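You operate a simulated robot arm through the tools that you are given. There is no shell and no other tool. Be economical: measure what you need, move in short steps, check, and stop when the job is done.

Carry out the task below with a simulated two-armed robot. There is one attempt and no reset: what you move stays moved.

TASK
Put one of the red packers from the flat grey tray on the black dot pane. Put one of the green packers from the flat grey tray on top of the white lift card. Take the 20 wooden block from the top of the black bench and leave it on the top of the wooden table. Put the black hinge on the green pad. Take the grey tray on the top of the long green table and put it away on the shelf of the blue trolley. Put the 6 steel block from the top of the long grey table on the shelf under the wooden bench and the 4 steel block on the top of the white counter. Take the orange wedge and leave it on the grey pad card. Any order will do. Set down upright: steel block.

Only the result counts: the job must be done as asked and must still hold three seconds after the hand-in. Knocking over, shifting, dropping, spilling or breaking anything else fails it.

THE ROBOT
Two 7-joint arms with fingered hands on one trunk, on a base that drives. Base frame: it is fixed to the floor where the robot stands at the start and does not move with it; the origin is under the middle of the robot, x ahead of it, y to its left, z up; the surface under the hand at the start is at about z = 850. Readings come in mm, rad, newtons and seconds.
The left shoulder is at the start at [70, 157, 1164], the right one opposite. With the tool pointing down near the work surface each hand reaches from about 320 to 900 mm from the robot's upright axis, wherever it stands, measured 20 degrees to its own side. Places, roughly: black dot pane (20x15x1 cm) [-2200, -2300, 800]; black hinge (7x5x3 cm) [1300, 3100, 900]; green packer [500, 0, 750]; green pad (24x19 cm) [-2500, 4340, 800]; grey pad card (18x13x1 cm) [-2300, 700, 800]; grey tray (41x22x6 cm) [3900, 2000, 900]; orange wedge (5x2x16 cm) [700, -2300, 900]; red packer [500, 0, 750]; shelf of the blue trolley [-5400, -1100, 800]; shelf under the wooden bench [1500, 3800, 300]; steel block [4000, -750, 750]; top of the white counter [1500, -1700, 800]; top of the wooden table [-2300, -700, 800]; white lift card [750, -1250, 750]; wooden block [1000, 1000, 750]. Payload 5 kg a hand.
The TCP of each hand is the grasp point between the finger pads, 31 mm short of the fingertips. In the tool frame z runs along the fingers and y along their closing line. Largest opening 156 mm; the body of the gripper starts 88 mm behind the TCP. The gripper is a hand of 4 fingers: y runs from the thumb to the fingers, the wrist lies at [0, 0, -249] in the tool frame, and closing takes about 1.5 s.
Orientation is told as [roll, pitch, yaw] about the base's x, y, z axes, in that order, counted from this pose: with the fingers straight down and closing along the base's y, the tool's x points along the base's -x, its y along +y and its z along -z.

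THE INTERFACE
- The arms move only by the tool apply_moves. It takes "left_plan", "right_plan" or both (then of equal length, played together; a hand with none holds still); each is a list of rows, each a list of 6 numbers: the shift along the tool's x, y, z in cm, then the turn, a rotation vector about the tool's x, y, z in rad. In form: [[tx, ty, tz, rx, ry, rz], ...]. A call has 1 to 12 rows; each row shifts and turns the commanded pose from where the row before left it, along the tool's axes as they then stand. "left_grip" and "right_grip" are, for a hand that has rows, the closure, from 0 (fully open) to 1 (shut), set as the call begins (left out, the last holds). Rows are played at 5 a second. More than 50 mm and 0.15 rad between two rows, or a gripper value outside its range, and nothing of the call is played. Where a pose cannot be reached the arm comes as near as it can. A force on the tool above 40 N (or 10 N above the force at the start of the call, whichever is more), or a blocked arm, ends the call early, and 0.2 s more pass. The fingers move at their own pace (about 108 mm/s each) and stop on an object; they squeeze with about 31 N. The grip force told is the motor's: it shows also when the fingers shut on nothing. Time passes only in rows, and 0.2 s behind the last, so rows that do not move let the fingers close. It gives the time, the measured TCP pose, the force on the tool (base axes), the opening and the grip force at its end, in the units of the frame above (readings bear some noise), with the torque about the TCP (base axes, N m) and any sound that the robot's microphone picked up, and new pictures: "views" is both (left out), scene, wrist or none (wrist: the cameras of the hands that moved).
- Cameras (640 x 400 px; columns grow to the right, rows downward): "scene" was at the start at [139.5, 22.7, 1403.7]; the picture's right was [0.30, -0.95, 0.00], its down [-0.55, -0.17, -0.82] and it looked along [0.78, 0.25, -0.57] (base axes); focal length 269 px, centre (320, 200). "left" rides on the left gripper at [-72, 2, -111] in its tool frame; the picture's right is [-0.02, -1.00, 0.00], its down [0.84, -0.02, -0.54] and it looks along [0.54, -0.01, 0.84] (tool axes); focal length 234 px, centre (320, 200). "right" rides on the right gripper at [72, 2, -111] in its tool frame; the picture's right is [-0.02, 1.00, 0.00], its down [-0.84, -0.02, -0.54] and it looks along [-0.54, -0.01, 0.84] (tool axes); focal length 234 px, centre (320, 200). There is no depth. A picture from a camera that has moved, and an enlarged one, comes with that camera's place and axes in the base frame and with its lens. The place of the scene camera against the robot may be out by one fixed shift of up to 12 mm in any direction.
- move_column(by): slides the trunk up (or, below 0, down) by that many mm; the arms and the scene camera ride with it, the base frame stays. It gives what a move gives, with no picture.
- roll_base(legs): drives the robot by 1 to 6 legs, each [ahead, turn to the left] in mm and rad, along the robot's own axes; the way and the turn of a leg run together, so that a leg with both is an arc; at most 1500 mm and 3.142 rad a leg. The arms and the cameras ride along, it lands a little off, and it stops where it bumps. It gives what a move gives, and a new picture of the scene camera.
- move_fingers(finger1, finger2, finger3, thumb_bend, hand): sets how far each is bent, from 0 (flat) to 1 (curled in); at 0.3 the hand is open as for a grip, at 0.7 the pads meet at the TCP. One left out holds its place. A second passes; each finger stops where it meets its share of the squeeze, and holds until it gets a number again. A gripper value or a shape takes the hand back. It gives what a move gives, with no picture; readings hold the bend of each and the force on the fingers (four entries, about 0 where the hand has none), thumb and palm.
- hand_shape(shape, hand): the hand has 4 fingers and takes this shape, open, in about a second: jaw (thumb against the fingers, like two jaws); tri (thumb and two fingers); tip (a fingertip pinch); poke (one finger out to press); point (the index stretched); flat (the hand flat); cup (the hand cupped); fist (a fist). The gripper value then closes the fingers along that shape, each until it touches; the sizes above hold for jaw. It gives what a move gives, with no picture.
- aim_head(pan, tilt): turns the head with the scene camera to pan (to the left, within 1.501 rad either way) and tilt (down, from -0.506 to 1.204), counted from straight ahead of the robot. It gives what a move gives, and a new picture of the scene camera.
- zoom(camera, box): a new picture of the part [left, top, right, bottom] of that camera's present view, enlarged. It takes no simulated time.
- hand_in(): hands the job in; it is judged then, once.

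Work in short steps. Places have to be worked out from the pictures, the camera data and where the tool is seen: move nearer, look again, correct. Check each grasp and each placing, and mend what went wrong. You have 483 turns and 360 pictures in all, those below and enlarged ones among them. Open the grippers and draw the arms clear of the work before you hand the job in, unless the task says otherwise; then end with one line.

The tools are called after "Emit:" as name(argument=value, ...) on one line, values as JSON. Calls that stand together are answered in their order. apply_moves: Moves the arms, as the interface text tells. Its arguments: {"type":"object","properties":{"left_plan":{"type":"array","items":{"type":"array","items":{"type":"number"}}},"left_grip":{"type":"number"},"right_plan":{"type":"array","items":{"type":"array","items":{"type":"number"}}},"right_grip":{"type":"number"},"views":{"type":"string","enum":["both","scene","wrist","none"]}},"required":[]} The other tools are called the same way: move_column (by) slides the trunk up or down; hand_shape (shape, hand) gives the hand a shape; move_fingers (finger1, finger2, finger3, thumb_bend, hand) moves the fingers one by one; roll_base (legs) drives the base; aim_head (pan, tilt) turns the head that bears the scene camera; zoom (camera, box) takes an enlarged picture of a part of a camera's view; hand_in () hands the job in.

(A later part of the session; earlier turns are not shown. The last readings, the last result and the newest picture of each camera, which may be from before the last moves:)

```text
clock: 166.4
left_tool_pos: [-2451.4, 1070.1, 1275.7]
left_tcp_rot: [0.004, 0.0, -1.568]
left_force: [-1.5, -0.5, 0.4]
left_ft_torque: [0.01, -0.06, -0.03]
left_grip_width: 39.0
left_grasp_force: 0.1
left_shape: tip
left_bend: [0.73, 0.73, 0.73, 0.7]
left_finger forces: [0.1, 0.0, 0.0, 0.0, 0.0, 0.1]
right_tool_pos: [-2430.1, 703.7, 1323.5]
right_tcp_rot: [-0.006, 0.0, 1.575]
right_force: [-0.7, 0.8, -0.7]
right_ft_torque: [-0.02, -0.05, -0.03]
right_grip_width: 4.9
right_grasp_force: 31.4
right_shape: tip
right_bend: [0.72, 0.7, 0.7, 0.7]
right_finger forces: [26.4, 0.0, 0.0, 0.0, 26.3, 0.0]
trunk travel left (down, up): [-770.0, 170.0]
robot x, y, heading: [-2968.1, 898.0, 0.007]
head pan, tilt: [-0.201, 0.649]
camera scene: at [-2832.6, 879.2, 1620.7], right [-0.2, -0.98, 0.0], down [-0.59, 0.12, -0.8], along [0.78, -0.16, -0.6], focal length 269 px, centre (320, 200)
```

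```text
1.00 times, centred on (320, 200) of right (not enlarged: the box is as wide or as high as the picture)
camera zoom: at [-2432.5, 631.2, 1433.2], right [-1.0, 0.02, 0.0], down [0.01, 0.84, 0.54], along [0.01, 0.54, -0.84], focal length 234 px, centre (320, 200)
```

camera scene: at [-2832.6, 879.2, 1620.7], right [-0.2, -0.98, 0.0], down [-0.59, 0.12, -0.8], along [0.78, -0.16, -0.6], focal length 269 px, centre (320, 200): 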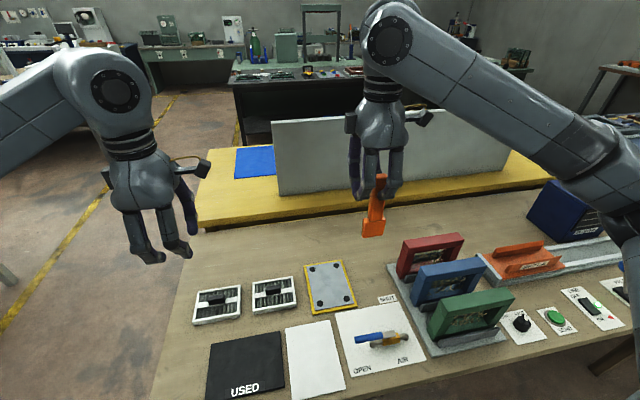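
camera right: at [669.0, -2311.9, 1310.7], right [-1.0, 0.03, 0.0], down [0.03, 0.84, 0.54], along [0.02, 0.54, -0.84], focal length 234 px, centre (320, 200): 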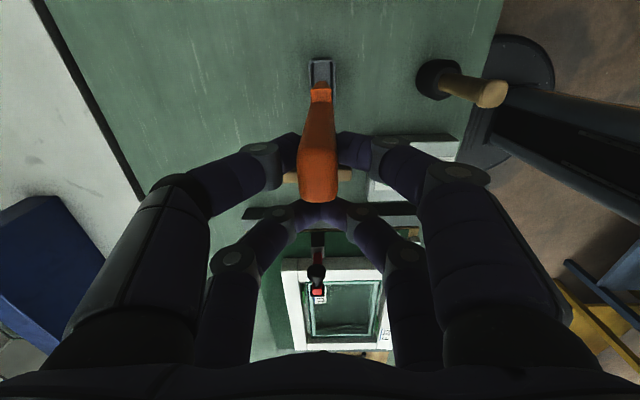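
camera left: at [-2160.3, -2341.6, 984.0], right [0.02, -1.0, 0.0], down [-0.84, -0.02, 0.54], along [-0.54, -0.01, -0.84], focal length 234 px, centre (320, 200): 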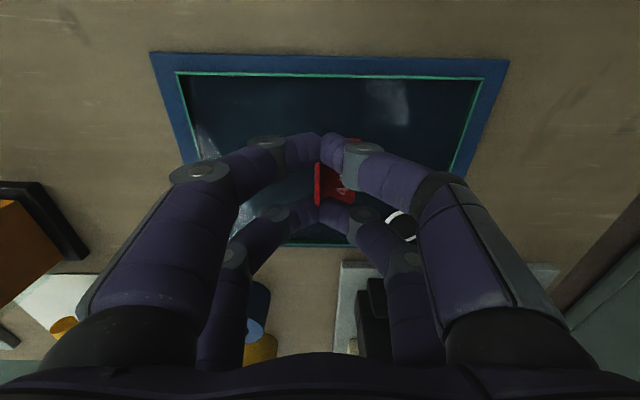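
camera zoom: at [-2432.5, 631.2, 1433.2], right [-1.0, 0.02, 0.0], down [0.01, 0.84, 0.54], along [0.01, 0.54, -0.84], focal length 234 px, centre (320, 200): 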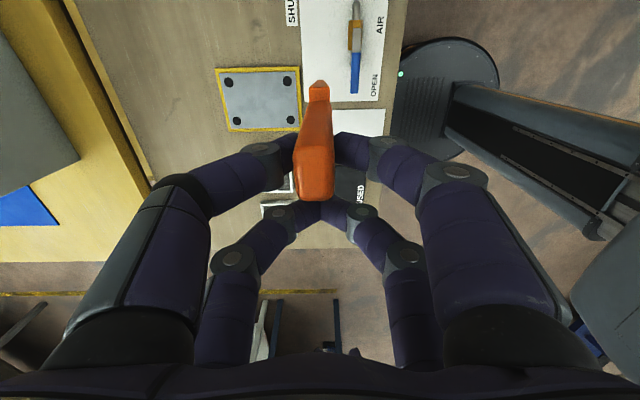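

Card centre ≈ [-2281, 729]. I move so the wedge (23 mm off the TCP towards -y) is above it, and lower partway.

Emit:
apply_moves(right_plan=[[-1.2, -3.7, 0, 0, 0, 0], [-1.2, -3.7, 0, 0, 0, 0], [-1.2, -3.7, 0, 0, 0, 0], [-1.2, -3.7, 0, 0, 0, 0], [0, 0, 4.5, 0, 0, 0], [0, 0, 4.5, 0, 0, 0], [0, 0, 4.5, 0, 0, 0], [0, 0, 4.5, 0, 0, 0], [0, 0, 4.5, 0, 0, 0], [0, 0, 4.5, 0, 0, 0], [0, 0, 0, 0, 0, 0]], views="both")

```text
clock: 168.8
left_tool_pos: [-2447.3, 1070.2, 1275.6]
left_tcp_rot: [0.002, 0.0, -1.567]
left_force: [0.1, -0.9, -0.4]
left_ft_torque: [0.01, -0.01, 0.0]
left_grip_width: 39.0
left_grasp_force: 0.0
left_shape: tip
left_bend: [0.73, 0.73, 0.73, 0.7]
left_finger forces: [0.0, 0.0, 0.0, 0.1, 0.0, 0.0]
right_tool_pos: [-2281.1, 749.7, 1049.4]
right_tcp_rot: [-0.004, 0.001, 1.573]
right_force: [-0.5, -0.5, -0.9]
right_ft_torque: [0.05, 0.01, 0.0]
right_grip_width: 5.0
right_grasp_force: 30.9
right_shape: tip
right_bend: [0.72, 0.7, 0.7, 0.7]
right_finger forces: [26.3, 0.0, 0.0, 0.0, 26.3, 0.1]
trunk travel left (down, up): [-770.0, 170.0]
robot x, y, heading: [-2971.4, 899.8, 0.006]
head pan, tilt: [-0.201, 0.649]
camera scene: at [-2829.4, 879.1, 1620.4], right [-0.2, -0.98, 0.0], down [-0.59, 0.12, -0.8], along [0.78, -0.16, -0.6], focal length 269 px, centre (320, 200)
camera right: at [-2281.9, 677.2, 1159.6], right [-1.0, 0.02, 0.0], down [0.02, 0.84, 0.54], along [0.01, 0.54, -0.84], focal length 234 px, centre (320, 200)
```

scene: 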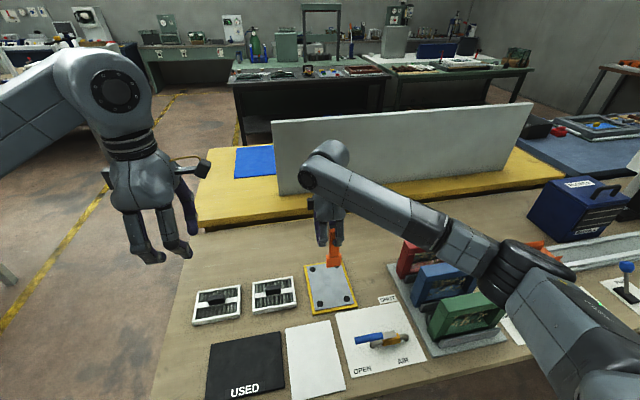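
right: 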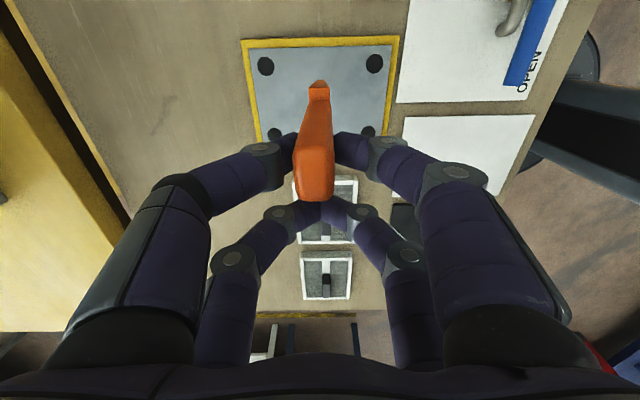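

Card centre refined to [-2281, 740], top ~800. I shift 12 mm and lower to near contact.

Emit:
apply_moves(right_plan=[[-1.2, 0, 2, 0, 0, 0], [0, 0, 3, 0, 0, 0], [0, 0, 3, 0, 0, 0], [0, 0, 0, 0, 0, 0]], views="none")

Emit:
zoom(camera="scene", box=[270, 200, 390, 320])

```text
clock: 169.8
left_tool_pos: [-2448.2, 1070.7, 1274.3]
left_tcp_rot: [0.001, -0.002, -1.567]
left_force: [1.2, 0.3, 0.5]
left_ft_torque: [0.0, -0.01, -0.01]
left_grip_width: 38.9
left_grasp_force: 0.0
left_shape: tip
left_bend: [0.73, 0.73, 0.73, 0.7]
left_finger forces: [0.0, 0.0, 0.1, 0.1, 0.0, 0.0]
right_tool_pos: [-2280.6, 762.9, 970.4]
right_tcp_rot: [-0.002, 0.0, 1.574]
right_force: [0.0, -0.1, -1.5]
right_ft_torque: [0.01, -0.04, 0.0]
right_grip_width: 5.1
right_grasp_force: 30.8
right_shape: tip
right_bend: [0.72, 0.7, 0.7, 0.7]
right_finger forces: [26.1, 0.0, 0.0, 0.0, 26.4, 0.0]
trunk travel left (down, up): [-770.0, 170.0]
robot x, y, heading: [-2968.2, 901.2, 0.002]
head pan, tilt: [-0.201, 0.649]
```

```text
3.33 times, centred on (330, 260) of scene
camera zoom: at [-2828.9, 879.6, 1620.3], right [-0.2, -0.98, 0.0], down [-0.59, 0.12, -0.8], along [0.78, -0.16, -0.6], focal length 897 px, centre (287, 0)
```

zoom: 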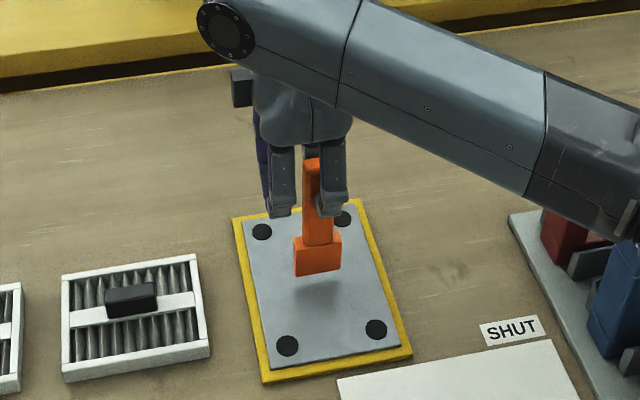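

Shadow shows a small gap. I lower in small steps to contact.

Emit:
apply_moves(right_plan=[[0, 0, 0.6, 0, 0, 0], [0, 0, 0.5, 0, 0, 0], [0, 0, 0.4, 0, 0, 0], [0, 0, 0, 0, 0, 0]], views="none")

Emit:
apply_moves(right_plan=[[0, 0, 0.3, 0, 0, 0], [0, 0, 0.3, 0, 0, 0], [0, 0, 0, 0, 0, 0]], views="none")

```text
clock: 170.8
left_tool_pos: [-2447.6, 1070.1, 1274.8]
left_tcp_rot: [0.001, -0.001, -1.568]
left_force: [1.4, -0.8, 0.5]
left_ft_torque: [0.02, -0.01, -0.01]
left_grip_width: 38.7
left_grasp_force: 0.1
left_shape: tip
left_bend: [0.73, 0.73, 0.73, 0.7]
left_finger forces: [0.0, 0.0, 0.1, 0.1, 0.0, 0.0]
right_tool_pos: [-2279.5, 763.4, 956.6]
right_tcp_rot: [-0.001, 0.0, 1.573]
right_force: [-0.1, 0.3, 0.5]
right_ft_torque: [-0.01, 0.01, 0.03]
right_grip_width: 5.2
right_grasp_force: 31.1
right_shape: tip
right_bend: [0.72, 0.7, 0.7, 0.71]
right_finger forces: [26.6, 0.0, 0.0, 0.0, 26.6, 0.1]
trunk travel left (down, up): [-770.0, 170.0]
robot x, y, heading: [-2968.5, 899.0, 0.004]
head pan, tilt: [-0.201, 0.649]
```

```text
clock: 171.6
left_tool_pos: [-2450.2, 1069.8, 1275.3]
left_tcp_rot: [0.004, 0.001, -1.567]
left_force: [0.2, -0.1, 0.7]
left_ft_torque: [0.0, -0.01, -0.01]
left_grip_width: 38.9
left_grasp_force: 0.1
left_shape: tip
left_bend: [0.73, 0.73, 0.73, 0.7]
left_finger forces: [0.1, 0.0, 0.1, 0.0, 0.0, 0.0]
right_tool_pos: [-2280.1, 763.4, 955.1]
right_tcp_rot: [-0.008, 0.0, 1.575]
right_force: [1.3, -2.3, 24.9]
right_ft_torque: [-0.59, -0.07, 0.03]
right_grip_width: 6.0
right_grasp_force: 30.9
right_shape: tip
right_bend: [0.73, 0.7, 0.7, 0.71]
right_finger forces: [34.9, 0.1, 0.0, 0.0, 34.4, 0.0]
trunk travel left (down, up): [-770.0, 170.0]
robot x, y, heading: [-2969.6, 903.8, 0.006]
head pan, tilt: [-0.201, 0.649]
```

Contact (25 N). I ease up 4 mm, open, wait and rise.

Emit:
apply_moves(right_plan=[[0, 0, -0.4, 0, 0, 0], [0, 0, 0, 0, 0, 0]], views="none")

Emit:
apply_moves(right_plan=[[0, 0, 0, 0, 0, 0], [0, 0, 0, 0, 0, 0], [0, 0, 0, 0, 0, 0], [0, 0, 0, 0, 0, 0]], right_grip=0.55, views="both")

```text
clock: 172.2
left_tool_pos: [-2448.3, 1072.3, 1274.8]
left_tcp_rot: [0.004, 0.002, -1.565]
left_force: [-0.8, 0.3, 0.0]
left_ft_torque: [0.0, -0.01, -0.02]
left_grip_width: 38.8
left_grasp_force: 0.1
left_shape: tip
left_bend: [0.73, 0.73, 0.73, 0.7]
left_finger forces: [0.0, 0.1, 0.1, 0.1, 0.0, 0.0]
right_tool_pos: [-2282.0, 764.2, 955.3]
right_tcp_rot: [-0.003, -0.001, 1.575]
right_force: [1.0, -1.9, 14.2]
right_ft_torque: [-0.35, -0.15, 0.02]
right_grip_width: 6.1
right_grasp_force: 30.9
right_shape: tip
right_bend: [0.73, 0.7, 0.7, 0.71]
right_finger forces: [33.1, 0.0, 0.1, 0.0, 33.5, 0.0]
trunk travel left (down, up): [-770.0, 170.0]
robot x, y, heading: [-2968.5, 898.7, 0.001]
head pan, tilt: [-0.201, 0.649]
```

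```text
clock: 173.2
left_tool_pos: [-2446.6, 1070.8, 1273.3]
left_tcp_rot: [0.001, 0.0, -1.566]
left_force: [-0.3, -0.2, -0.2]
left_ft_torque: [-0.02, 0.0, -0.05]
left_grip_width: 38.8
left_grasp_force: 0.1
left_shape: tip
left_bend: [0.73, 0.73, 0.73, 0.7]
left_finger forces: [0.0, 0.0, 0.0, 0.1, 0.0, 0.1]
right_tool_pos: [-2279.8, 762.9, 954.2]
right_tcp_rot: [-0.001, 0.0, 1.573]
right_force: [-0.1, -0.8, 0.2]
right_ft_torque: [-0.03, -0.03, 0.05]
right_grip_width: 69.6
right_grasp_force: 0.1
right_shape: tip
right_bend: [0.73, 0.73, 0.73, 0.7]
right_finger forces: [0.0, 0.0, 0.0, 0.1, 0.1, 0.0]
trunk travel left (down, up): [-770.0, 170.0]
robot x, y, heading: [-2968.0, 898.1, 0.004]
head pan, tilt: [-0.201, 0.649]
camera scene: at [-2828.4, 879.0, 1620.2], right [-0.2, -0.98, 0.0], down [-0.59, 0.12, -0.8], along [0.78, -0.16, -0.6], focal length 269 px, centre (320, 200)
camera right: at [-2280.9, 690.8, 1064.5], right [-1.0, 0.02, 0.0], down [0.02, 0.84, 0.54], along [0.01, 0.54, -0.84], focal length 234 px, centre (320, 200)
```

scene: 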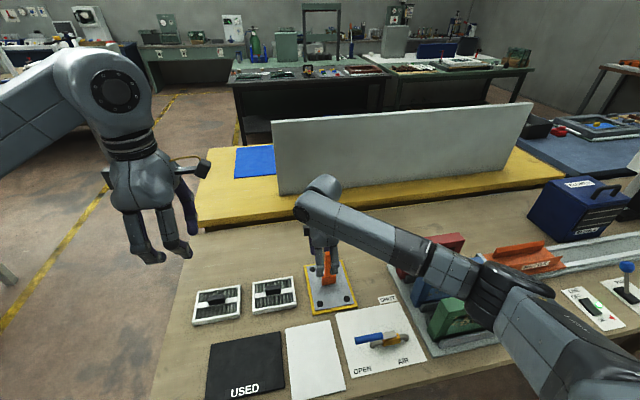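
right: 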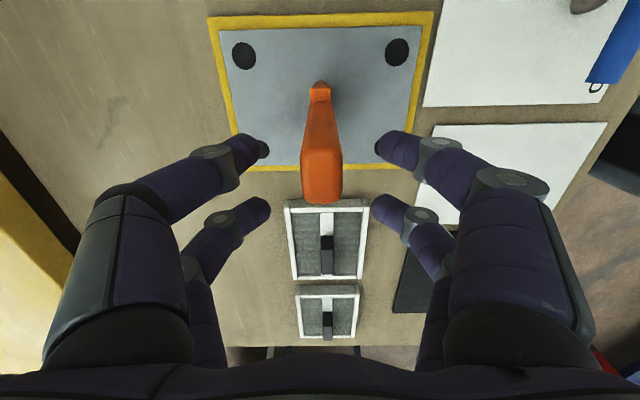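

The wedge stands. I rise straight up and check.

Emit:
apply_moves(right_plan=[[0, 0, -3, 0, 0, 0], [0, 0, -4, 0, 0, 0], [0, 0, -4, 0, 0, 0], [0, 0, -4, 0, 0, 0], [0, 0, -4, 0, 0, 0], [0, 0, -4, 0, 0, 0], [0, 4, -4, 0, 0, 0], [0, 4, -2, 0, 0, 0], [0, 4, 0, 0, 0, 0], [0, 4, 0, 0, 0, 0], [0, 0, 0, 0, 0, 0]], views="scene")

Emit:
zoom(camera="scene", box=[270, 200, 390, 320])

```text
refused: row 7 steps farther than a row can; nothing moved
```

```text
3.33 times, centred on (330, 260) of scene
camera zoom: at [-2828.4, 879.0, 1620.2], right [-0.2, -0.98, 0.0], down [-0.59, 0.12, -0.8], along [0.78, -0.16, -0.6], focal length 897 px, centre (287, 0)
```

zoom: 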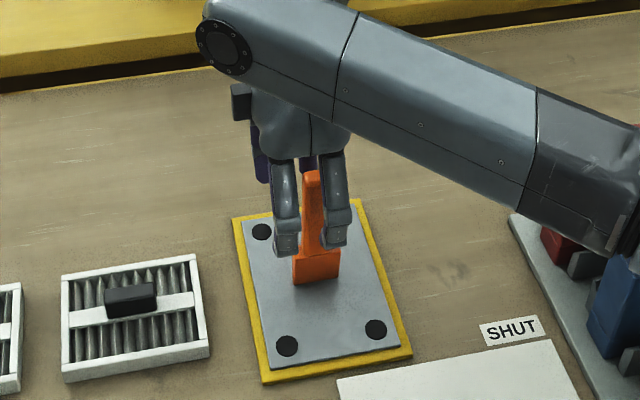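

Emit:
apply_moves(right_plan=[[0, 0, -3, 0, 0, 0], [0, 0, -4, 0, 0, 0], [0, 0, -4, 0, 0, 0], [0, 0, -4, 0, 0, 0], [0, 0, -4, 0, 0, 0], [0, 0, -4, 0, 0, 0], [0, 3, -3, 0, 0, 0], [0, 4, -2, 0, 0, 0], [0, 4, 0, 0, 0, 0], [0, 4, 0, 0, 0, 0], [0, 0, 0, 0, 0, 0]], views="scene")

Emit:
zoom(camera="scene", box=[270, 200, 390, 320])

Emit:
aim_head(pan=1.2, tilt=0.25)

```text
clock: 175.6
left_tool_pos: [-2448.0, 1071.5, 1273.5]
left_tcp_rot: [0.002, 0.0, -1.568]
left_force: [0.0, 0.9, -0.2]
left_ft_torque: [0.0, 0.01, 0.01]
left_grip_width: 39.1
left_grasp_force: 0.1
left_shape: tip
left_bend: [0.73, 0.73, 0.73, 0.7]
left_finger forces: [0.0, 0.0, 0.0, 0.0, 0.1, 0.0]
right_tool_pos: [-2428.6, 762.8, 1234.5]
right_tcp_rot: [-0.002, 0.0, 1.574]
right_force: [-1.0, -0.1, 0.4]
right_ft_torque: [0.0, -0.02, -0.01]
right_grip_width: 69.7
right_grasp_force: 0.2
right_shape: tip
right_bend: [0.73, 0.73, 0.73, 0.7]
right_finger forces: [0.1, 0.0, 0.0, 0.1, 0.0, 0.1]
trunk travel left (down, up): [-770.0, 170.0]
robot x, y, heading: [-2972.6, 903.2, 0.007]
head pan, tilt: [-0.201, 0.649]
camera scene: at [-2828.5, 879.2, 1620.3], right [-0.2, -0.98, 0.0], down [-0.59, 0.12, -0.8], along [0.78, -0.16, -0.6], focal length 269 px, centre (320, 200)
```

scene: 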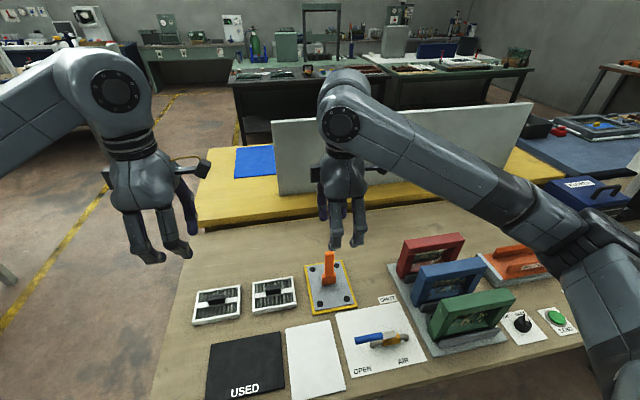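

```text
3.33 times, centred on (330, 260) of scene
camera zoom: at [-2828.5, 879.2, 1620.3], right [-0.2, -0.98, 0.0], down [-0.59, 0.12, -0.8], along [0.78, -0.16, -0.6], focal length 897 px, centre (287, 0)
```

zoom: 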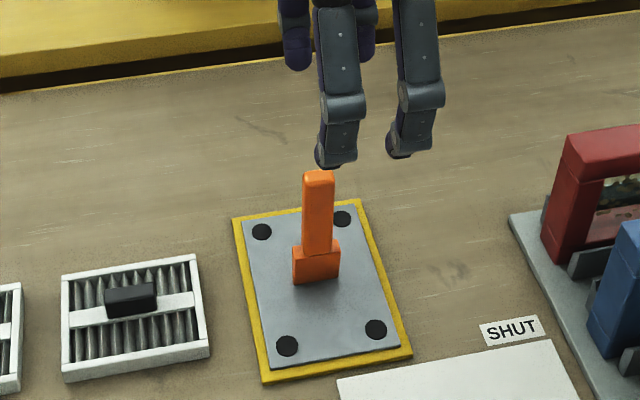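

```text
clock: 177.1
left_tool_pos: [-2448.0, 1070.7, 1274.3]
left_tcp_rot: [0.003, 0.0, -1.568]
left_force: [-0.3, -0.2, 0.4]
left_ft_torque: [0.02, 0.01, -0.03]
left_grip_width: 38.7
left_grasp_force: 0.1
left_shape: tip
left_bend: [0.73, 0.73, 0.73, 0.7]
left_finger forces: [0.0, 0.0, 0.1, 0.0, 0.0, 0.1]
right_tool_pos: [-2427.7, 763.8, 1233.8]
right_tcp_rot: [-0.003, 0.0, 1.576]
right_force: [-0.6, -0.8, -0.1]
right_ft_torque: [0.0, 0.01, 0.02]
right_grip_width: 69.8
right_grasp_force: 0.1
right_shape: tip
right_bend: [0.73, 0.73, 0.73, 0.7]
right_finger forces: [0.1, 0.1, 0.0, 0.1, 0.0, 0.0]
trunk travel left (down, up): [-770.0, 170.0]
robot x, y, heading: [-2970.1, 902.1, 0.003]
head pan, tilt: [1.201, 0.25]
camera scene: at [-2880.6, 983.1, 1656.8], right [0.93, -0.36, 0.0], down [-0.09, -0.23, -0.97], along [0.35, 0.9, -0.25], focal length 269 px, centre (320, 200)
```

scene: 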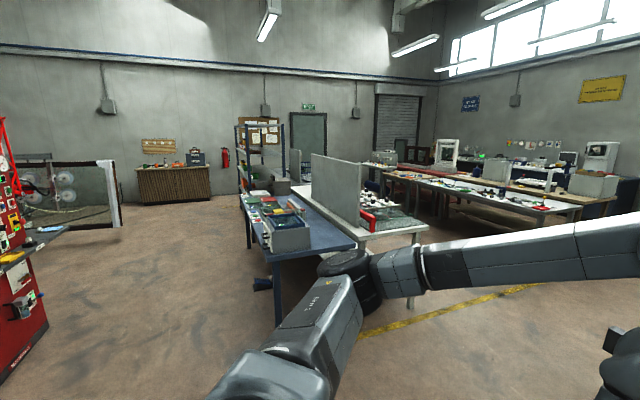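

Wedge placed. Next, the 20 mm block: I drive around the north end of the tables back to the black bench.

Emit:
roll_base(legs=[[-40, 0], [0, 1.568], [960, 0], [0, -1.571]])

Emit:
aim_head(pan=0.0, tilt=0.25)

```text
clock: 190.1
left_tool_pos: [-2470.2, 2014.9, 1273.0]
left_tcp_rot: [0.001, 0.001, -1.577]
left_force: [-0.4, 0.3, -0.2]
left_ft_torque: [-0.01, -0.02, 0.01]
left_grip_width: 38.8
left_grasp_force: 0.1
left_shape: tip
left_bend: [0.73, 0.73, 0.73, 0.7]
left_finger forces: [0.0, 0.0, 0.1, 0.1, 0.0, 0.1]
right_tool_pos: [-2453.6, 1706.4, 1234.7]
right_tcp_rot: [-0.002, -0.001, 1.564]
right_force: [-1.4, 0.6, 0.0]
right_ft_torque: [0.01, -0.01, -0.01]
right_grip_width: 70.2
right_grasp_force: 0.0
right_shape: tip
right_bend: [0.73, 0.73, 0.73, 0.7]
right_finger forces: [0.0, 0.0, 0.1, 0.0, 0.0, 0.0]
trunk travel left (down, up): [-770.0, 170.0]
robot x, y, heading: [-2993.9, 1853.3, -0.008]
head pan, tilt: [1.201, 0.25]
camera scene: at [-2904.3, 1932.2, 1656.8], right [0.93, -0.37, 0.0], down [-0.09, -0.23, -0.97], along [0.36, 0.9, -0.25], focal length 269 px, centre (320, 200)
```

scene: 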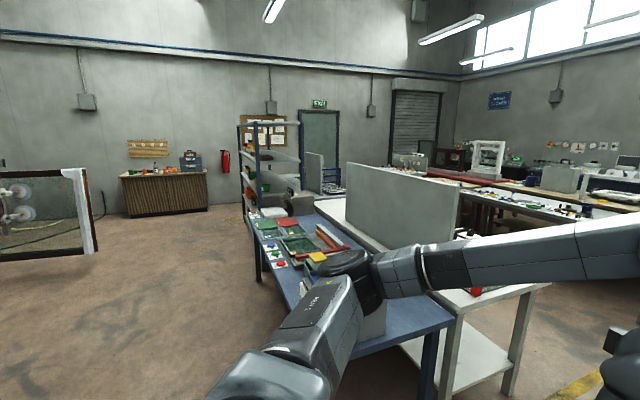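

```text
clock: 191.5
left_tool_pos: [-2470.8, 2014.3, 1273.1]
left_tcp_rot: [0.002, -0.003, -1.578]
left_force: [-0.4, 0.7, 0.2]
left_ft_torque: [-0.03, -0.01, -0.02]
left_grip_width: 38.8
left_grasp_force: 0.0
left_shape: tip
left_bend: [0.73, 0.73, 0.73, 0.7]
left_finger forces: [0.0, 0.0, 0.0, 0.0, 0.0, 0.1]
right_tool_pos: [-2455.3, 1707.1, 1234.7]
right_tcp_rot: [-0.003, -0.001, 1.564]
right_force: [0.2, -0.4, 0.1]
right_ft_torque: [0.03, 0.0, 0.01]
right_grip_width: 69.9
right_grasp_force: 0.0
right_shape: tip
right_bend: [0.73, 0.73, 0.73, 0.7]
right_finger forces: [0.0, 0.0, 0.1, 0.0, 0.1, 0.0]
trunk travel left (down, up): [-770.0, 170.0]
robot x, y, heading: [-2996.3, 1845.1, -0.009]
head pan, tilt: [0.0, 0.25]
camera scene: at [-2845.4, 1844.3, 1656.8], right [-0.01, -1.0, 0.0], down [-0.25, 0.0, -0.97], along [0.97, -0.01, -0.25], focal length 269 px, centre (320, 200)
```

scene: 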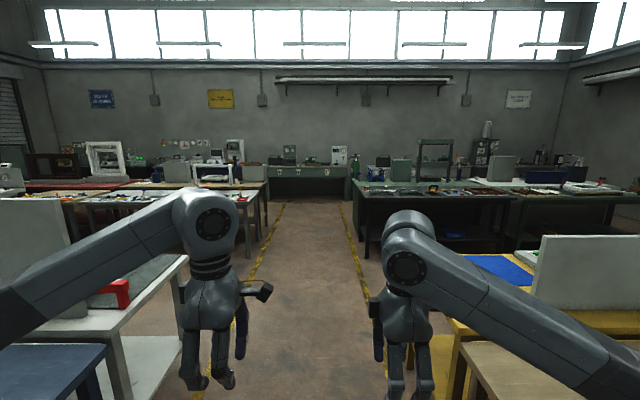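

Corridor clear. I drive east then south to stand before the bench near y ≈ 430.

Emit:
roll_base(legs=[[1480, 0.0], [1480, 0], [0, -1.562], [1410, 0], [0, 1.571]])

Emit:
aim_head(pan=0.3, tilt=0.65)

```text
clock: 219.8
left_tool_pos: [490.1, 597.2, 1273.5]
left_tcp_rot: [0.002, 0.0, -1.558]
left_force: [-0.4, 0.3, -0.2]
left_ft_torque: [-0.02, -0.01, -0.02]
left_grip_width: 38.8
left_grasp_force: 0.1
left_shape: tip
left_bend: [0.73, 0.73, 0.73, 0.7]
left_finger forces: [0.0, 0.0, 0.0, 0.0, 0.1, 0.1]
right_tool_pos: [512.0, 288.6, 1234.2]
right_tcp_rot: [-0.003, 0.0, 1.582]
right_force: [-0.7, 0.0, -0.3]
right_ft_torque: [0.0, -0.01, 0.0]
right_grip_width: 69.9
right_grasp_force: 0.1
right_shape: tip
right_bend: [0.73, 0.73, 0.73, 0.7]
right_finger forces: [0.0, 0.0, 0.1, 0.0, 0.1, 0.0]
trunk travel left (down, up): [-770.0, 170.0]
robot x, y, heading: [-34.0, 420.4, 0.011]
head pan, tilt: [0.0, 0.25]
camera scene: at [118.0, 419.4, 1656.8], right [0.01, -1.0, 0.0], down [-0.25, 0.0, -0.97], along [0.97, 0.01, -0.25], focal length 269 px, centre (320, 200)
```

scene: 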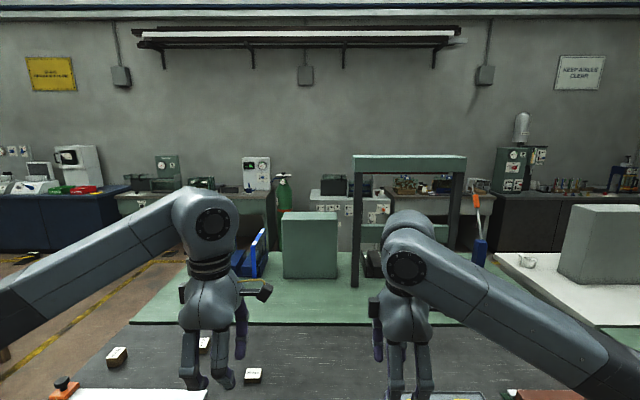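

```text
clock: 220.7
left_tool_pos: [489.3, 597.5, 1273.7]
left_tcp_rot: [0.003, 0.001, -1.559]
left_force: [-0.5, 0.0, -0.2]
left_ft_torque: [0.0, -0.01, 0.02]
left_grip_width: 38.8
left_grasp_force: 0.0
left_shape: tip
left_bend: [0.73, 0.73, 0.73, 0.7]
left_finger forces: [0.1, 0.0, 0.1, 0.0, 0.0, 0.0]
right_tool_pos: [512.1, 290.1, 1233.9]
right_tcp_rot: [-0.001, 0.0, 1.584]
right_force: [0.9, 0.4, -0.5]
right_ft_torque: [-0.01, 0.01, -0.01]
right_grip_width: 69.9
right_grasp_force: 0.0
right_shape: tip
right_bend: [0.73, 0.73, 0.73, 0.7]
right_finger forces: [0.0, 0.0, 0.0, 0.0, 0.1, 0.0]
trunk travel left (down, up): [-770.0, 170.0]
robot x, y, heading: [-26.5, 419.9, 0.009]
head pan, tilt: [0.3, 0.649]
camera scene: at [107.3, 445.3, 1620.4], right [0.31, -0.95, 0.0], down [-0.58, -0.18, -0.8], along [0.76, 0.24, -0.6], focal length 269 px, centre (320, 200)
```

scene: 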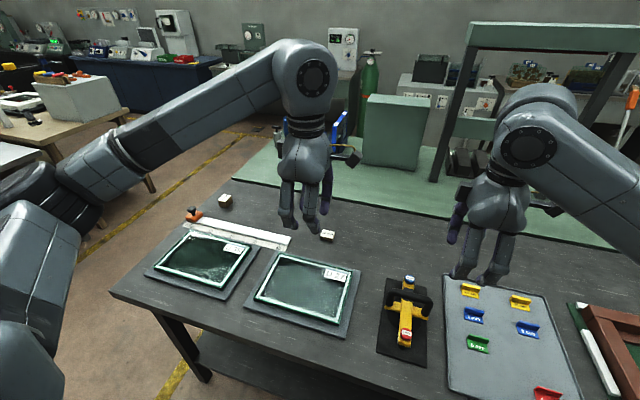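

Emit:
zoom(camera="scene", box=[190, 180, 350, 270])

Emit:
aim_head(pan=0.75, tilt=0.65)

Emit:
zoom(camera="left", box=[0, 0, 640, 400])

```text
4.00 times, centred on (270, 225) of scene
camera zoom: at [107.3, 445.3, 1620.4], right [0.31, -0.95, 0.0], down [-0.58, -0.18, -0.8], along [0.76, 0.24, -0.6], focal length 1077 px, centre (520, 100)
```

zoom: 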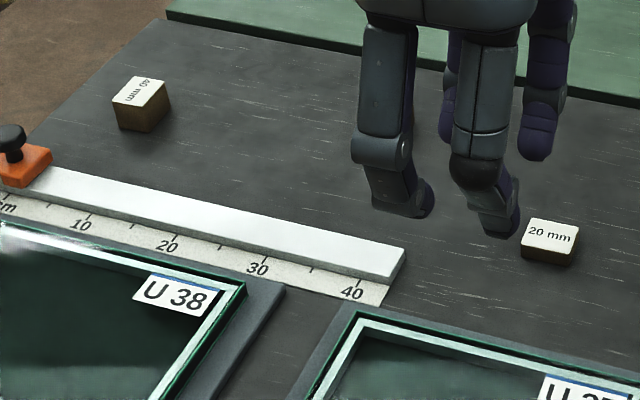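

```text
clock: 221.6
left_tool_pos: [490.6, 597.5, 1274.1]
left_tcp_rot: [0.002, 0.002, -1.558]
left_force: [0.1, 0.3, -0.2]
left_ft_torque: [0.03, 0.0, 0.02]
left_grip_width: 38.8
left_grasp_force: 0.0
left_shape: tip
left_bend: [0.73, 0.73, 0.73, 0.7]
left_finger forces: [0.1, 0.0, 0.0, 0.0, 0.1, 0.1]
right_tool_pos: [511.4, 289.2, 1234.2]
right_tcp_rot: [-0.002, 0.0, 1.582]
right_force: [0.1, -0.4, 0.1]
right_ft_torque: [0.02, 0.0, -0.02]
right_grip_width: 69.9
right_grasp_force: 0.1
right_shape: tip
right_bend: [0.73, 0.73, 0.73, 0.7]
right_finger forces: [0.0, 0.1, 0.0, 0.0, 0.0, 0.0]
trunk travel left (down, up): [-770.0, 170.0]
robot x, y, heading: [-31.6, 428.4, 0.01]
head pan, tilt: [0.75, 0.649]
camera scene: at [87.5, 478.4, 1620.3], right [0.69, -0.72, 0.0], down [-0.44, -0.42, -0.8], along [0.58, 0.55, -0.6], focal length 269 px, centre (320, 200)
```

scene: 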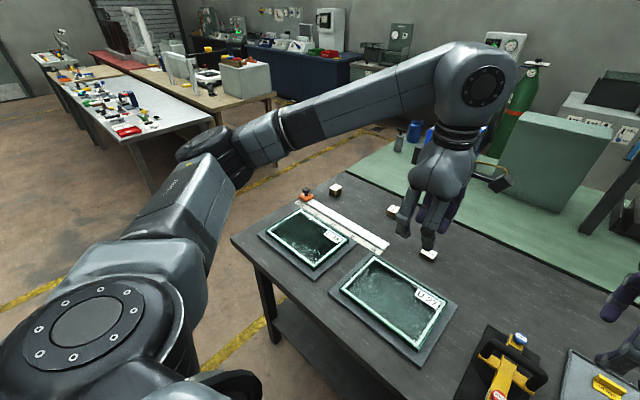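

```text
1.00 times, centred on (320, 200) of left (not enlarged: the box is as wide or as high as the picture)
camera zoom: at [490.9, 525.3, 1385.2], right [-1.0, -0.04, 0.0], down [-0.03, 0.84, 0.54], along [-0.02, 0.54, -0.84], focal length 234 px, centre (320, 200)
```

zoom: 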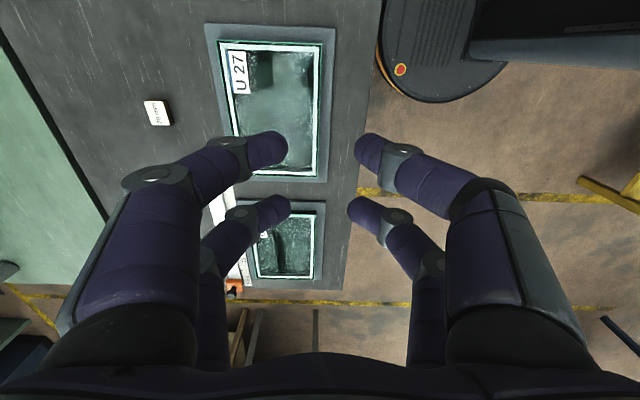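

The "20 mm" block is at about [837, 650]. I drive 80 mm ahead and move the left hand above it.

Emit:
roll_base(legs=[[85, 0]])

Emit:
apply_moves(left_plan=[[0.7, 4, 2, 0, 0, 0], [0.7, 4, 2, 0, 0, 0], [0.7, 4, 2, 0, 0, 0], [0.7, 4, 2, 0, 0, 0], [0.7, 4, 2, 0, 0, 0], [0.7, 3.5, 2, 0, 0, 0], [0.5, 2.0, 4, 0, 0, 0], [0, 0, 4, 0, 0, 0], [0, 0, 4, 0, 0, 0], [0, 0, 0, 0, 0, 0]], left_grip=0.4, views="wrist")

```text
clock: 222.7
left_tool_pos: [560.1, 599.4, 1280.2]
left_tcp_rot: [0.015, -0.001, -1.559]
left_force: [-1.5, -0.8, 0.6]
left_ft_torque: [-0.01, -0.16, -0.02]
left_grip_width: 38.6
left_grasp_force: 0.1
left_shape: tip
left_bend: [0.73, 0.73, 0.73, 0.7]
left_finger forces: [0.0, 0.0, 0.0, 0.0, 0.0, 0.0]
right_tool_pos: [582.5, 291.6, 1242.4]
right_tcp_rot: [-0.014, -0.001, 1.584]
right_force: [-1.3, 0.0, 0.4]
right_ft_torque: [-0.02, -0.13, 0.01]
right_grip_width: 70.0
right_grasp_force: 0.1
right_shape: tip
right_bend: [0.73, 0.73, 0.73, 0.7]
right_finger forces: [0.0, 0.0, 0.0, 0.0, 0.0, 0.0]
trunk travel left (down, up): [-770.0, 170.0]
robot x, y, heading: [50.7, 421.2, 0.014]
head pan, tilt: [0.75, 0.649]
camera scene: at [156.2, 479.4, 1621.7], right [0.69, -0.72, 0.01], down [-0.43, -0.42, -0.8], along [0.58, 0.55, -0.6], focal length 269 px, centre (320, 200)
```

scene: 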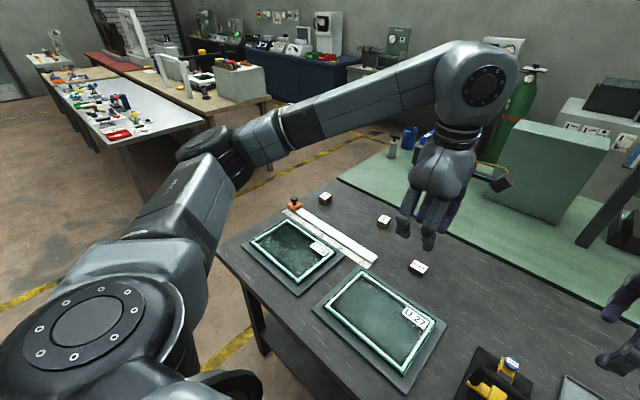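

```text
clock: 224.9
left_tool_pos: [827.1, 648.1, 1036.6]
left_tcp_rot: [0.002, 0.0, -1.559]
left_force: [-1.3, 0.1, -0.3]
left_ft_torque: [0.0, 0.01, 0.0]
left_grip_width: 93.0
left_grasp_force: 0.0
left_shape: tip
left_bend: [0.32, 0.32, 0.32, 0.7]
left_finger forces: [0.1, 0.0, 0.0, 0.0, 0.1, 0.0]
right_tool_pos: [595.3, 290.2, 1234.6]
right_tcp_rot: [-0.004, 0.001, 1.586]
right_force: [-0.3, 0.6, -0.4]
right_ft_torque: [0.0, -0.05, 0.03]
right_grip_width: 69.8
right_grasp_force: 0.0
right_shape: tip
right_bend: [0.73, 0.73, 0.73, 0.7]
right_finger forces: [0.0, 0.0, 0.0, 0.1, 0.0, 0.0]
trunk travel left (down, up): [-770.0, 170.0]
robot x, y, heading: [55.6, 422.4, 0.007]
head pan, tilt: [0.75, 0.649]
camera left: at [827.3, 577.5, 1147.1], right [-1.0, -0.04, 0.0], down [-0.03, 0.84, 0.54], along [-0.02, 0.54, -0.84], focal length 234 px, centre (320, 200)
```

left: 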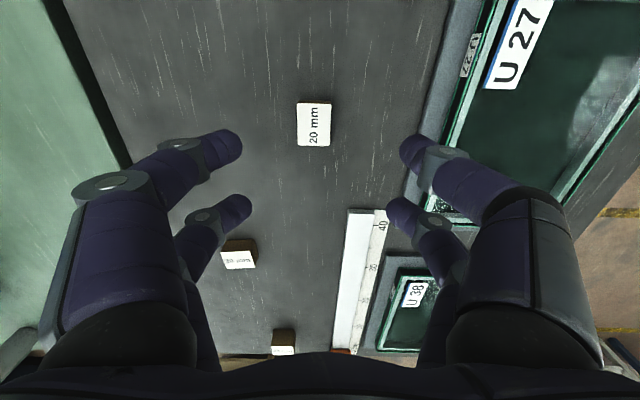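

Block: 40 (x) × 49 (y) × 20 mm at [830, 650]. I descend and close on it.

Emit:
apply_moves(left_plan=[[0.2, 0.3, 4, 0, 0, 0], [0, 0, 4, 0, 0, 0], [0, 0, 4, 0, 0, 0], [0, 0, 2.6, 0, 0, 0], [0, 0, 0, 0, 0, 0]], left_grip=0.5, views="wrist")

```text
clock: 226.1
left_tool_pos: [828.3, 650.0, 887.4]
left_tcp_rot: [0.003, 0.0, -1.559]
left_force: [-0.5, 0.8, -0.2]
left_ft_torque: [-0.01, 0.02, 0.05]
left_grip_width: 78.7
left_grasp_force: 0.1
left_shape: tip
left_bend: [0.73, 0.73, 0.73, 0.7]
left_finger forces: [0.0, 0.0, 0.0, 0.0, 0.0, 0.1]
right_tool_pos: [594.4, 290.6, 1235.2]
right_tcp_rot: [-0.002, 0.0, 1.584]
right_force: [0.0, -0.2, -1.2]
right_ft_torque: [0.01, 0.03, 0.0]
right_grip_width: 70.0
right_grasp_force: 0.1
right_shape: tip
right_bend: [0.73, 0.73, 0.73, 0.7]
right_finger forces: [0.0, 0.0, 0.0, 0.0, 0.1, 0.0]
trunk travel left (down, up): [-770.0, 170.0]
robot x, y, heading: [56.1, 423.3, 0.009]
head pan, tilt: [0.75, 0.649]
camera left: at [830.0, 579.4, 999.0], right [-1.0, -0.04, 0.0], down [-0.03, 0.84, 0.54], along [-0.02, 0.54, -0.84], focal length 234 px, centre (320, 200)
```

left: 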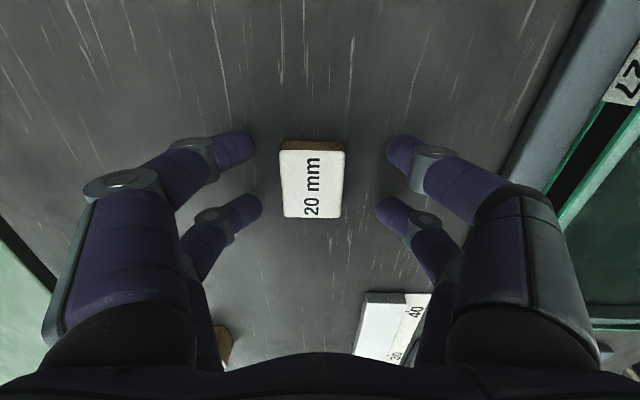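

Emit:
apply_moves(left_plan=[[0, 0, 0.1, 0, 0, 0], [0, 0, 0, 0, 0, 0], [0, 0, 0, 0, 0, 0], [0, 0, 0, 0, 0, 0], [0, 0, 0, 0, 0, 0], [0, 0, -2, 0, 0, 0], [0, 0, -4, 0, 0, 0], [0, 0, -4, 0, 0, 0], [0, 0, 0, 0, 0, 0]], left_grip=1, views="both")

```text
clock: 228.1
left_tool_pos: [831.8, 648.6, 987.9]
left_tcp_rot: [0.003, 0.0, -1.559]
left_force: [-0.3, 0.6, -0.9]
left_ft_torque: [0.02, 0.02, 0.0]
left_grip_width: 33.7
left_grasp_force: 31.5
left_shape: tip
left_bend: [0.73, 0.73, 0.73, 0.7]
left_finger forces: [28.0, 28.0, 27.6, 0.0, 28.4, 0.0]
right_tool_pos: [595.4, 289.6, 1234.5]
right_tcp_rot: [-0.004, 0.001, 1.584]
right_force: [0.5, 0.0, 0.1]
right_ft_torque: [-0.01, 0.0, 0.02]
right_grip_width: 69.8
right_grasp_force: 0.0
right_shape: tip
right_bend: [0.73, 0.73, 0.73, 0.7]
right_finger forces: [0.1, 0.0, 0.0, 0.0, 0.1, 0.0]
trunk travel left (down, up): [-770.0, 170.0]
robot x, y, heading: [53.9, 426.8, 0.017]
head pan, tilt: [0.75, 0.649]
camera scene: at [172.4, 479.7, 1620.3], right [0.69, -0.72, 0.0], down [-0.44, -0.42, -0.8], along [0.58, 0.55, -0.6], focal length 269 px, centre (320, 200)
camera left: at [833.5, 577.4, 1099.6], right [-1.0, -0.04, 0.0], down [-0.03, 0.84, 0.54], along [-0.02, 0.54, -0.84], focal length 234 px, centre (320, 200)
```

scene: 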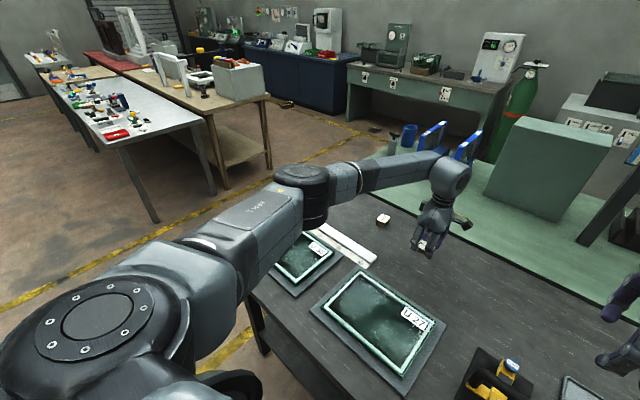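
left: 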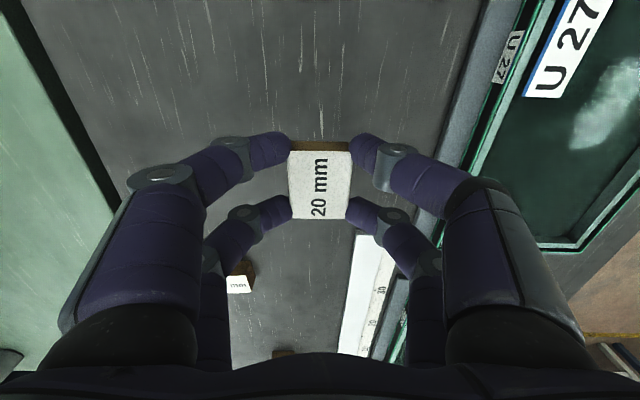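

Block held. I retract and look at the wooden table where the hinge should be (around pixel (202, 91)).

Emit:
zoom(camera="scene", box=[20, 20, 300, 195])

Emit:
apply_moves(left_plan=[[0, -2, -4, 0, 0, 0], [0, -3, -4, 0, 0, 0], [0, -3, -4, 0, 0, 0], [0, -3, -4, 0, 0, 0], [0, -4, -3, 0, 0, 0], [-0.5, -4, -3, 0, 0, 0], [-0.5, -4, -2, 0, 0, 0], [0, -4, 0, 0, 0, 0], [0, 0, 0, 0, 0, 0]], views="none")

```text
2.29 times, centred on (160, 108) of scene
camera zoom: at [172.4, 479.7, 1620.3], right [0.69, -0.72, 0.0], down [-0.44, -0.42, -0.8], along [0.58, 0.55, -0.6], focal length 615 px, centre (686, 411)
```

zoom: 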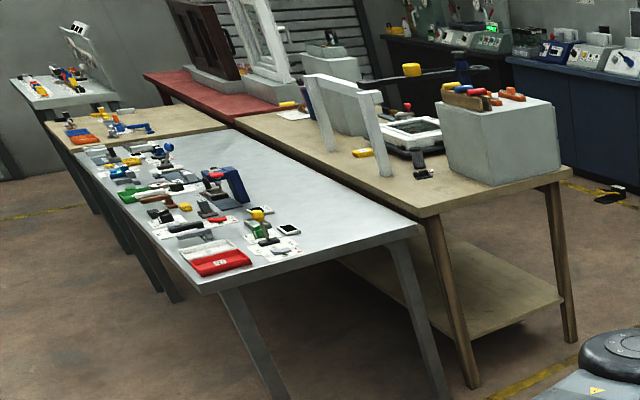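

```text
refused: row 6 steps farther than a row can; nothing moved
```

Emit:
apply_moves(left_plan=[[0, -2, -4, 0, 0, 0], [0, -3, -3.5, 0, 0, 0], [0, -3, -3.5, 0, 0, 0], [0, -3, -3.5, 0, 0, 0], [0, -3.5, -3, 0, 0, 0], [-0.5, -3.5, -3, 0, 0, 0], [-0.5, -4, -2, 0, 0, 0], [0, -4, 0, 0, 0, 0], [0, 0, 0, 0, 0, 0]], views="none")

Emit:
roll_base(legs=[[-70, 0], [0, 1.56], [1480, 0], [0, -1.571], [1400, 0], [0, 1.571]])

Emit:
aim_head(pan=0.0, tilt=0.55)

```text
clock: 230.1
left_tool_pos: [572.6, 636.0, 1212.4]
left_tcp_rot: [0.001, 0.001, -1.559]
left_force: [-0.3, -0.8, -0.6]
left_ft_torque: [-0.01, 0.02, 0.04]
left_grip_width: 33.6
left_grasp_force: 31.4
left_shape: tip
left_bend: [0.73, 0.73, 0.73, 0.7]
left_finger forces: [28.0, 28.0, 27.7, 0.0, 28.3, 0.0]
right_tool_pos: [594.6, 290.7, 1233.3]
right_tcp_rot: [-0.003, 0.0, 1.584]
right_force: [-0.6, 0.6, 0.3]
right_ft_torque: [-0.03, 0.01, -0.02]
right_grip_width: 69.9
right_grasp_force: 0.0
right_shape: tip
right_bend: [0.73, 0.73, 0.73, 0.7]
right_finger forces: [0.1, 0.0, 0.0, 0.0, 0.1, 0.0]
trunk travel left (down, up): [-770.0, 170.0]
robot x, y, heading: [53.3, 421.7, 0.012]
head pan, tilt: [0.75, 0.649]
```

```text
clock: 256.4
left_tool_pos: [1083.1, 2524.4, 1212.7]
left_tcp_rot: [0.003, 0.0, 0.071]
left_force: [1.3, 0.3, -5.5]
left_ft_torque: [0.35, -0.12, -0.04]
left_grip_width: 24.3
left_grasp_force: 31.1
left_shape: tip
left_bend: [0.76, 0.75, 0.72, 0.74]
left_finger forces: [19.5, 24.2, 35.0, 0.0, 12.4, 0.0]
right_tool_pos: [1426.1, 2568.3, 1234.8]
right_tcp_rot: [-0.002, 0.0, -3.067]
right_force: [-0.2, 0.5, 0.6]
right_ft_torque: [-0.02, 0.02, -0.02]
right_grip_width: 70.1
right_grasp_force: 0.0
right_shape: tip
right_bend: [0.73, 0.73, 0.73, 0.7]
right_finger forces: [0.0, 0.0, 0.0, 0.1, 0.1, 0.0]
trunk travel left (down, up): [-770.0, 170.0]
robot x, y, heading: [1329.7, 2022.8, 1.649]
head pan, tilt: [0.75, 0.649]
camera scene: at [1265.1, 2125.0, 1620.3], right [0.68, 0.73, 0.0], down [0.44, -0.41, -0.8], along [-0.58, 0.54, -0.6], focal length 269 px, centre (320, 200)
```

scene: 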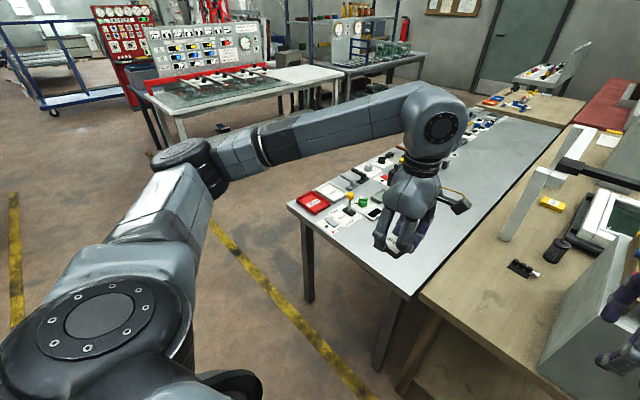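

```text
clock: 257.4
left_tool_pos: [1083.2, 2525.4, 1211.8]
left_tcp_rot: [0.004, 0.0, 0.071]
left_force: [0.3, 1.2, -5.7]
left_ft_torque: [0.38, -0.18, -0.01]
left_grip_width: 24.3
left_grasp_force: 31.0
left_shape: tip
left_bend: [0.76, 0.75, 0.72, 0.75]
left_finger forces: [20.4, 24.6, 34.3, 0.0, 0.0, 0.1]
right_tool_pos: [1426.8, 2567.9, 1233.6]
right_tcp_rot: [-0.003, 0.0, -3.066]
right_force: [-0.2, -0.1, 0.0]
right_ft_torque: [-0.04, -0.04, -0.03]
right_grip_width: 69.7
right_grasp_force: 0.0
right_shape: tip
right_bend: [0.73, 0.73, 0.73, 0.7]
right_finger forces: [0.0, 0.0, 0.0, 0.0, 0.1, 0.0]
trunk travel left (down, up): [-770.0, 170.0]
robot x, y, heading: [1326.3, 2022.5, 1.645]
head pan, tilt: [0.0, 0.55]
camera scene: at [1321.9, 2155.5, 1629.1], right [1.0, 0.07, 0.0], down [0.04, -0.52, -0.85], along [-0.06, 0.85, -0.52], focal length 269 px, centre (320, 200)
```

scene: 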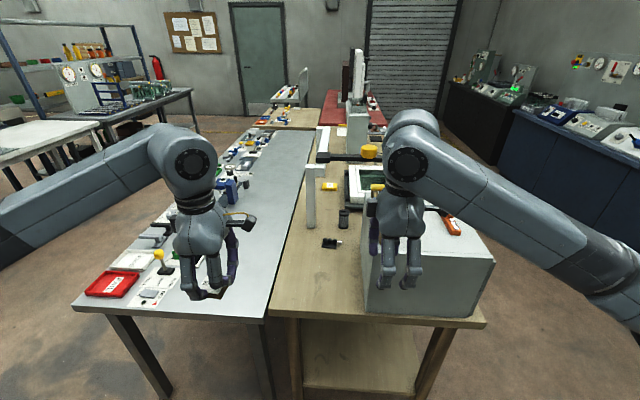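

The left grip reading changed (opening 24 mm, uneven forces) — I look at the block in the left hand.

Emit:
zoom(camera="left", box=[0, 0, 640, 400])

Emit:
zoom(camera="scene", box=[140, 170, 300, 320])

```text
1.00 times, centred on (320, 200) of left (not enlarged: the box is as wide or as high as the picture)
camera zoom: at [1154.4, 2531.3, 1324.2], right [0.1, -1.0, 0.0], down [-0.83, -0.08, 0.54], along [-0.54, -0.05, -0.84], focal length 234 px, centre (320, 200)
```

zoom: 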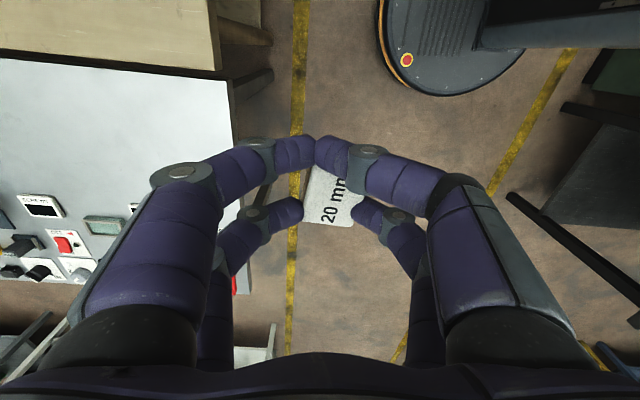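

```text
2.67 times, centred on (220, 245) of scene
camera zoom: at [1321.9, 2155.5, 1629.1], right [1.0, 0.07, 0.0], down [0.04, -0.52, -0.85], along [-0.06, 0.85, -0.52], focal length 718 px, centre (587, 80)
```

zoom: 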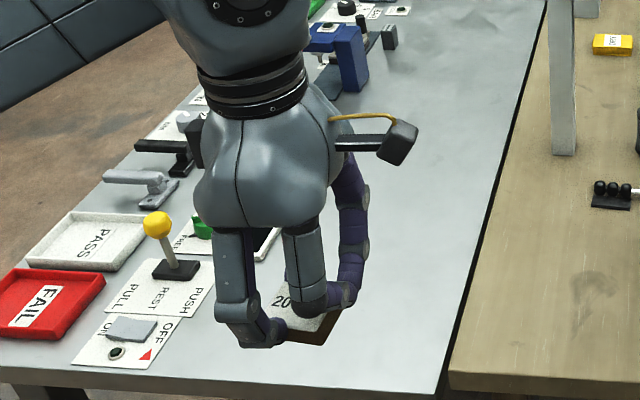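

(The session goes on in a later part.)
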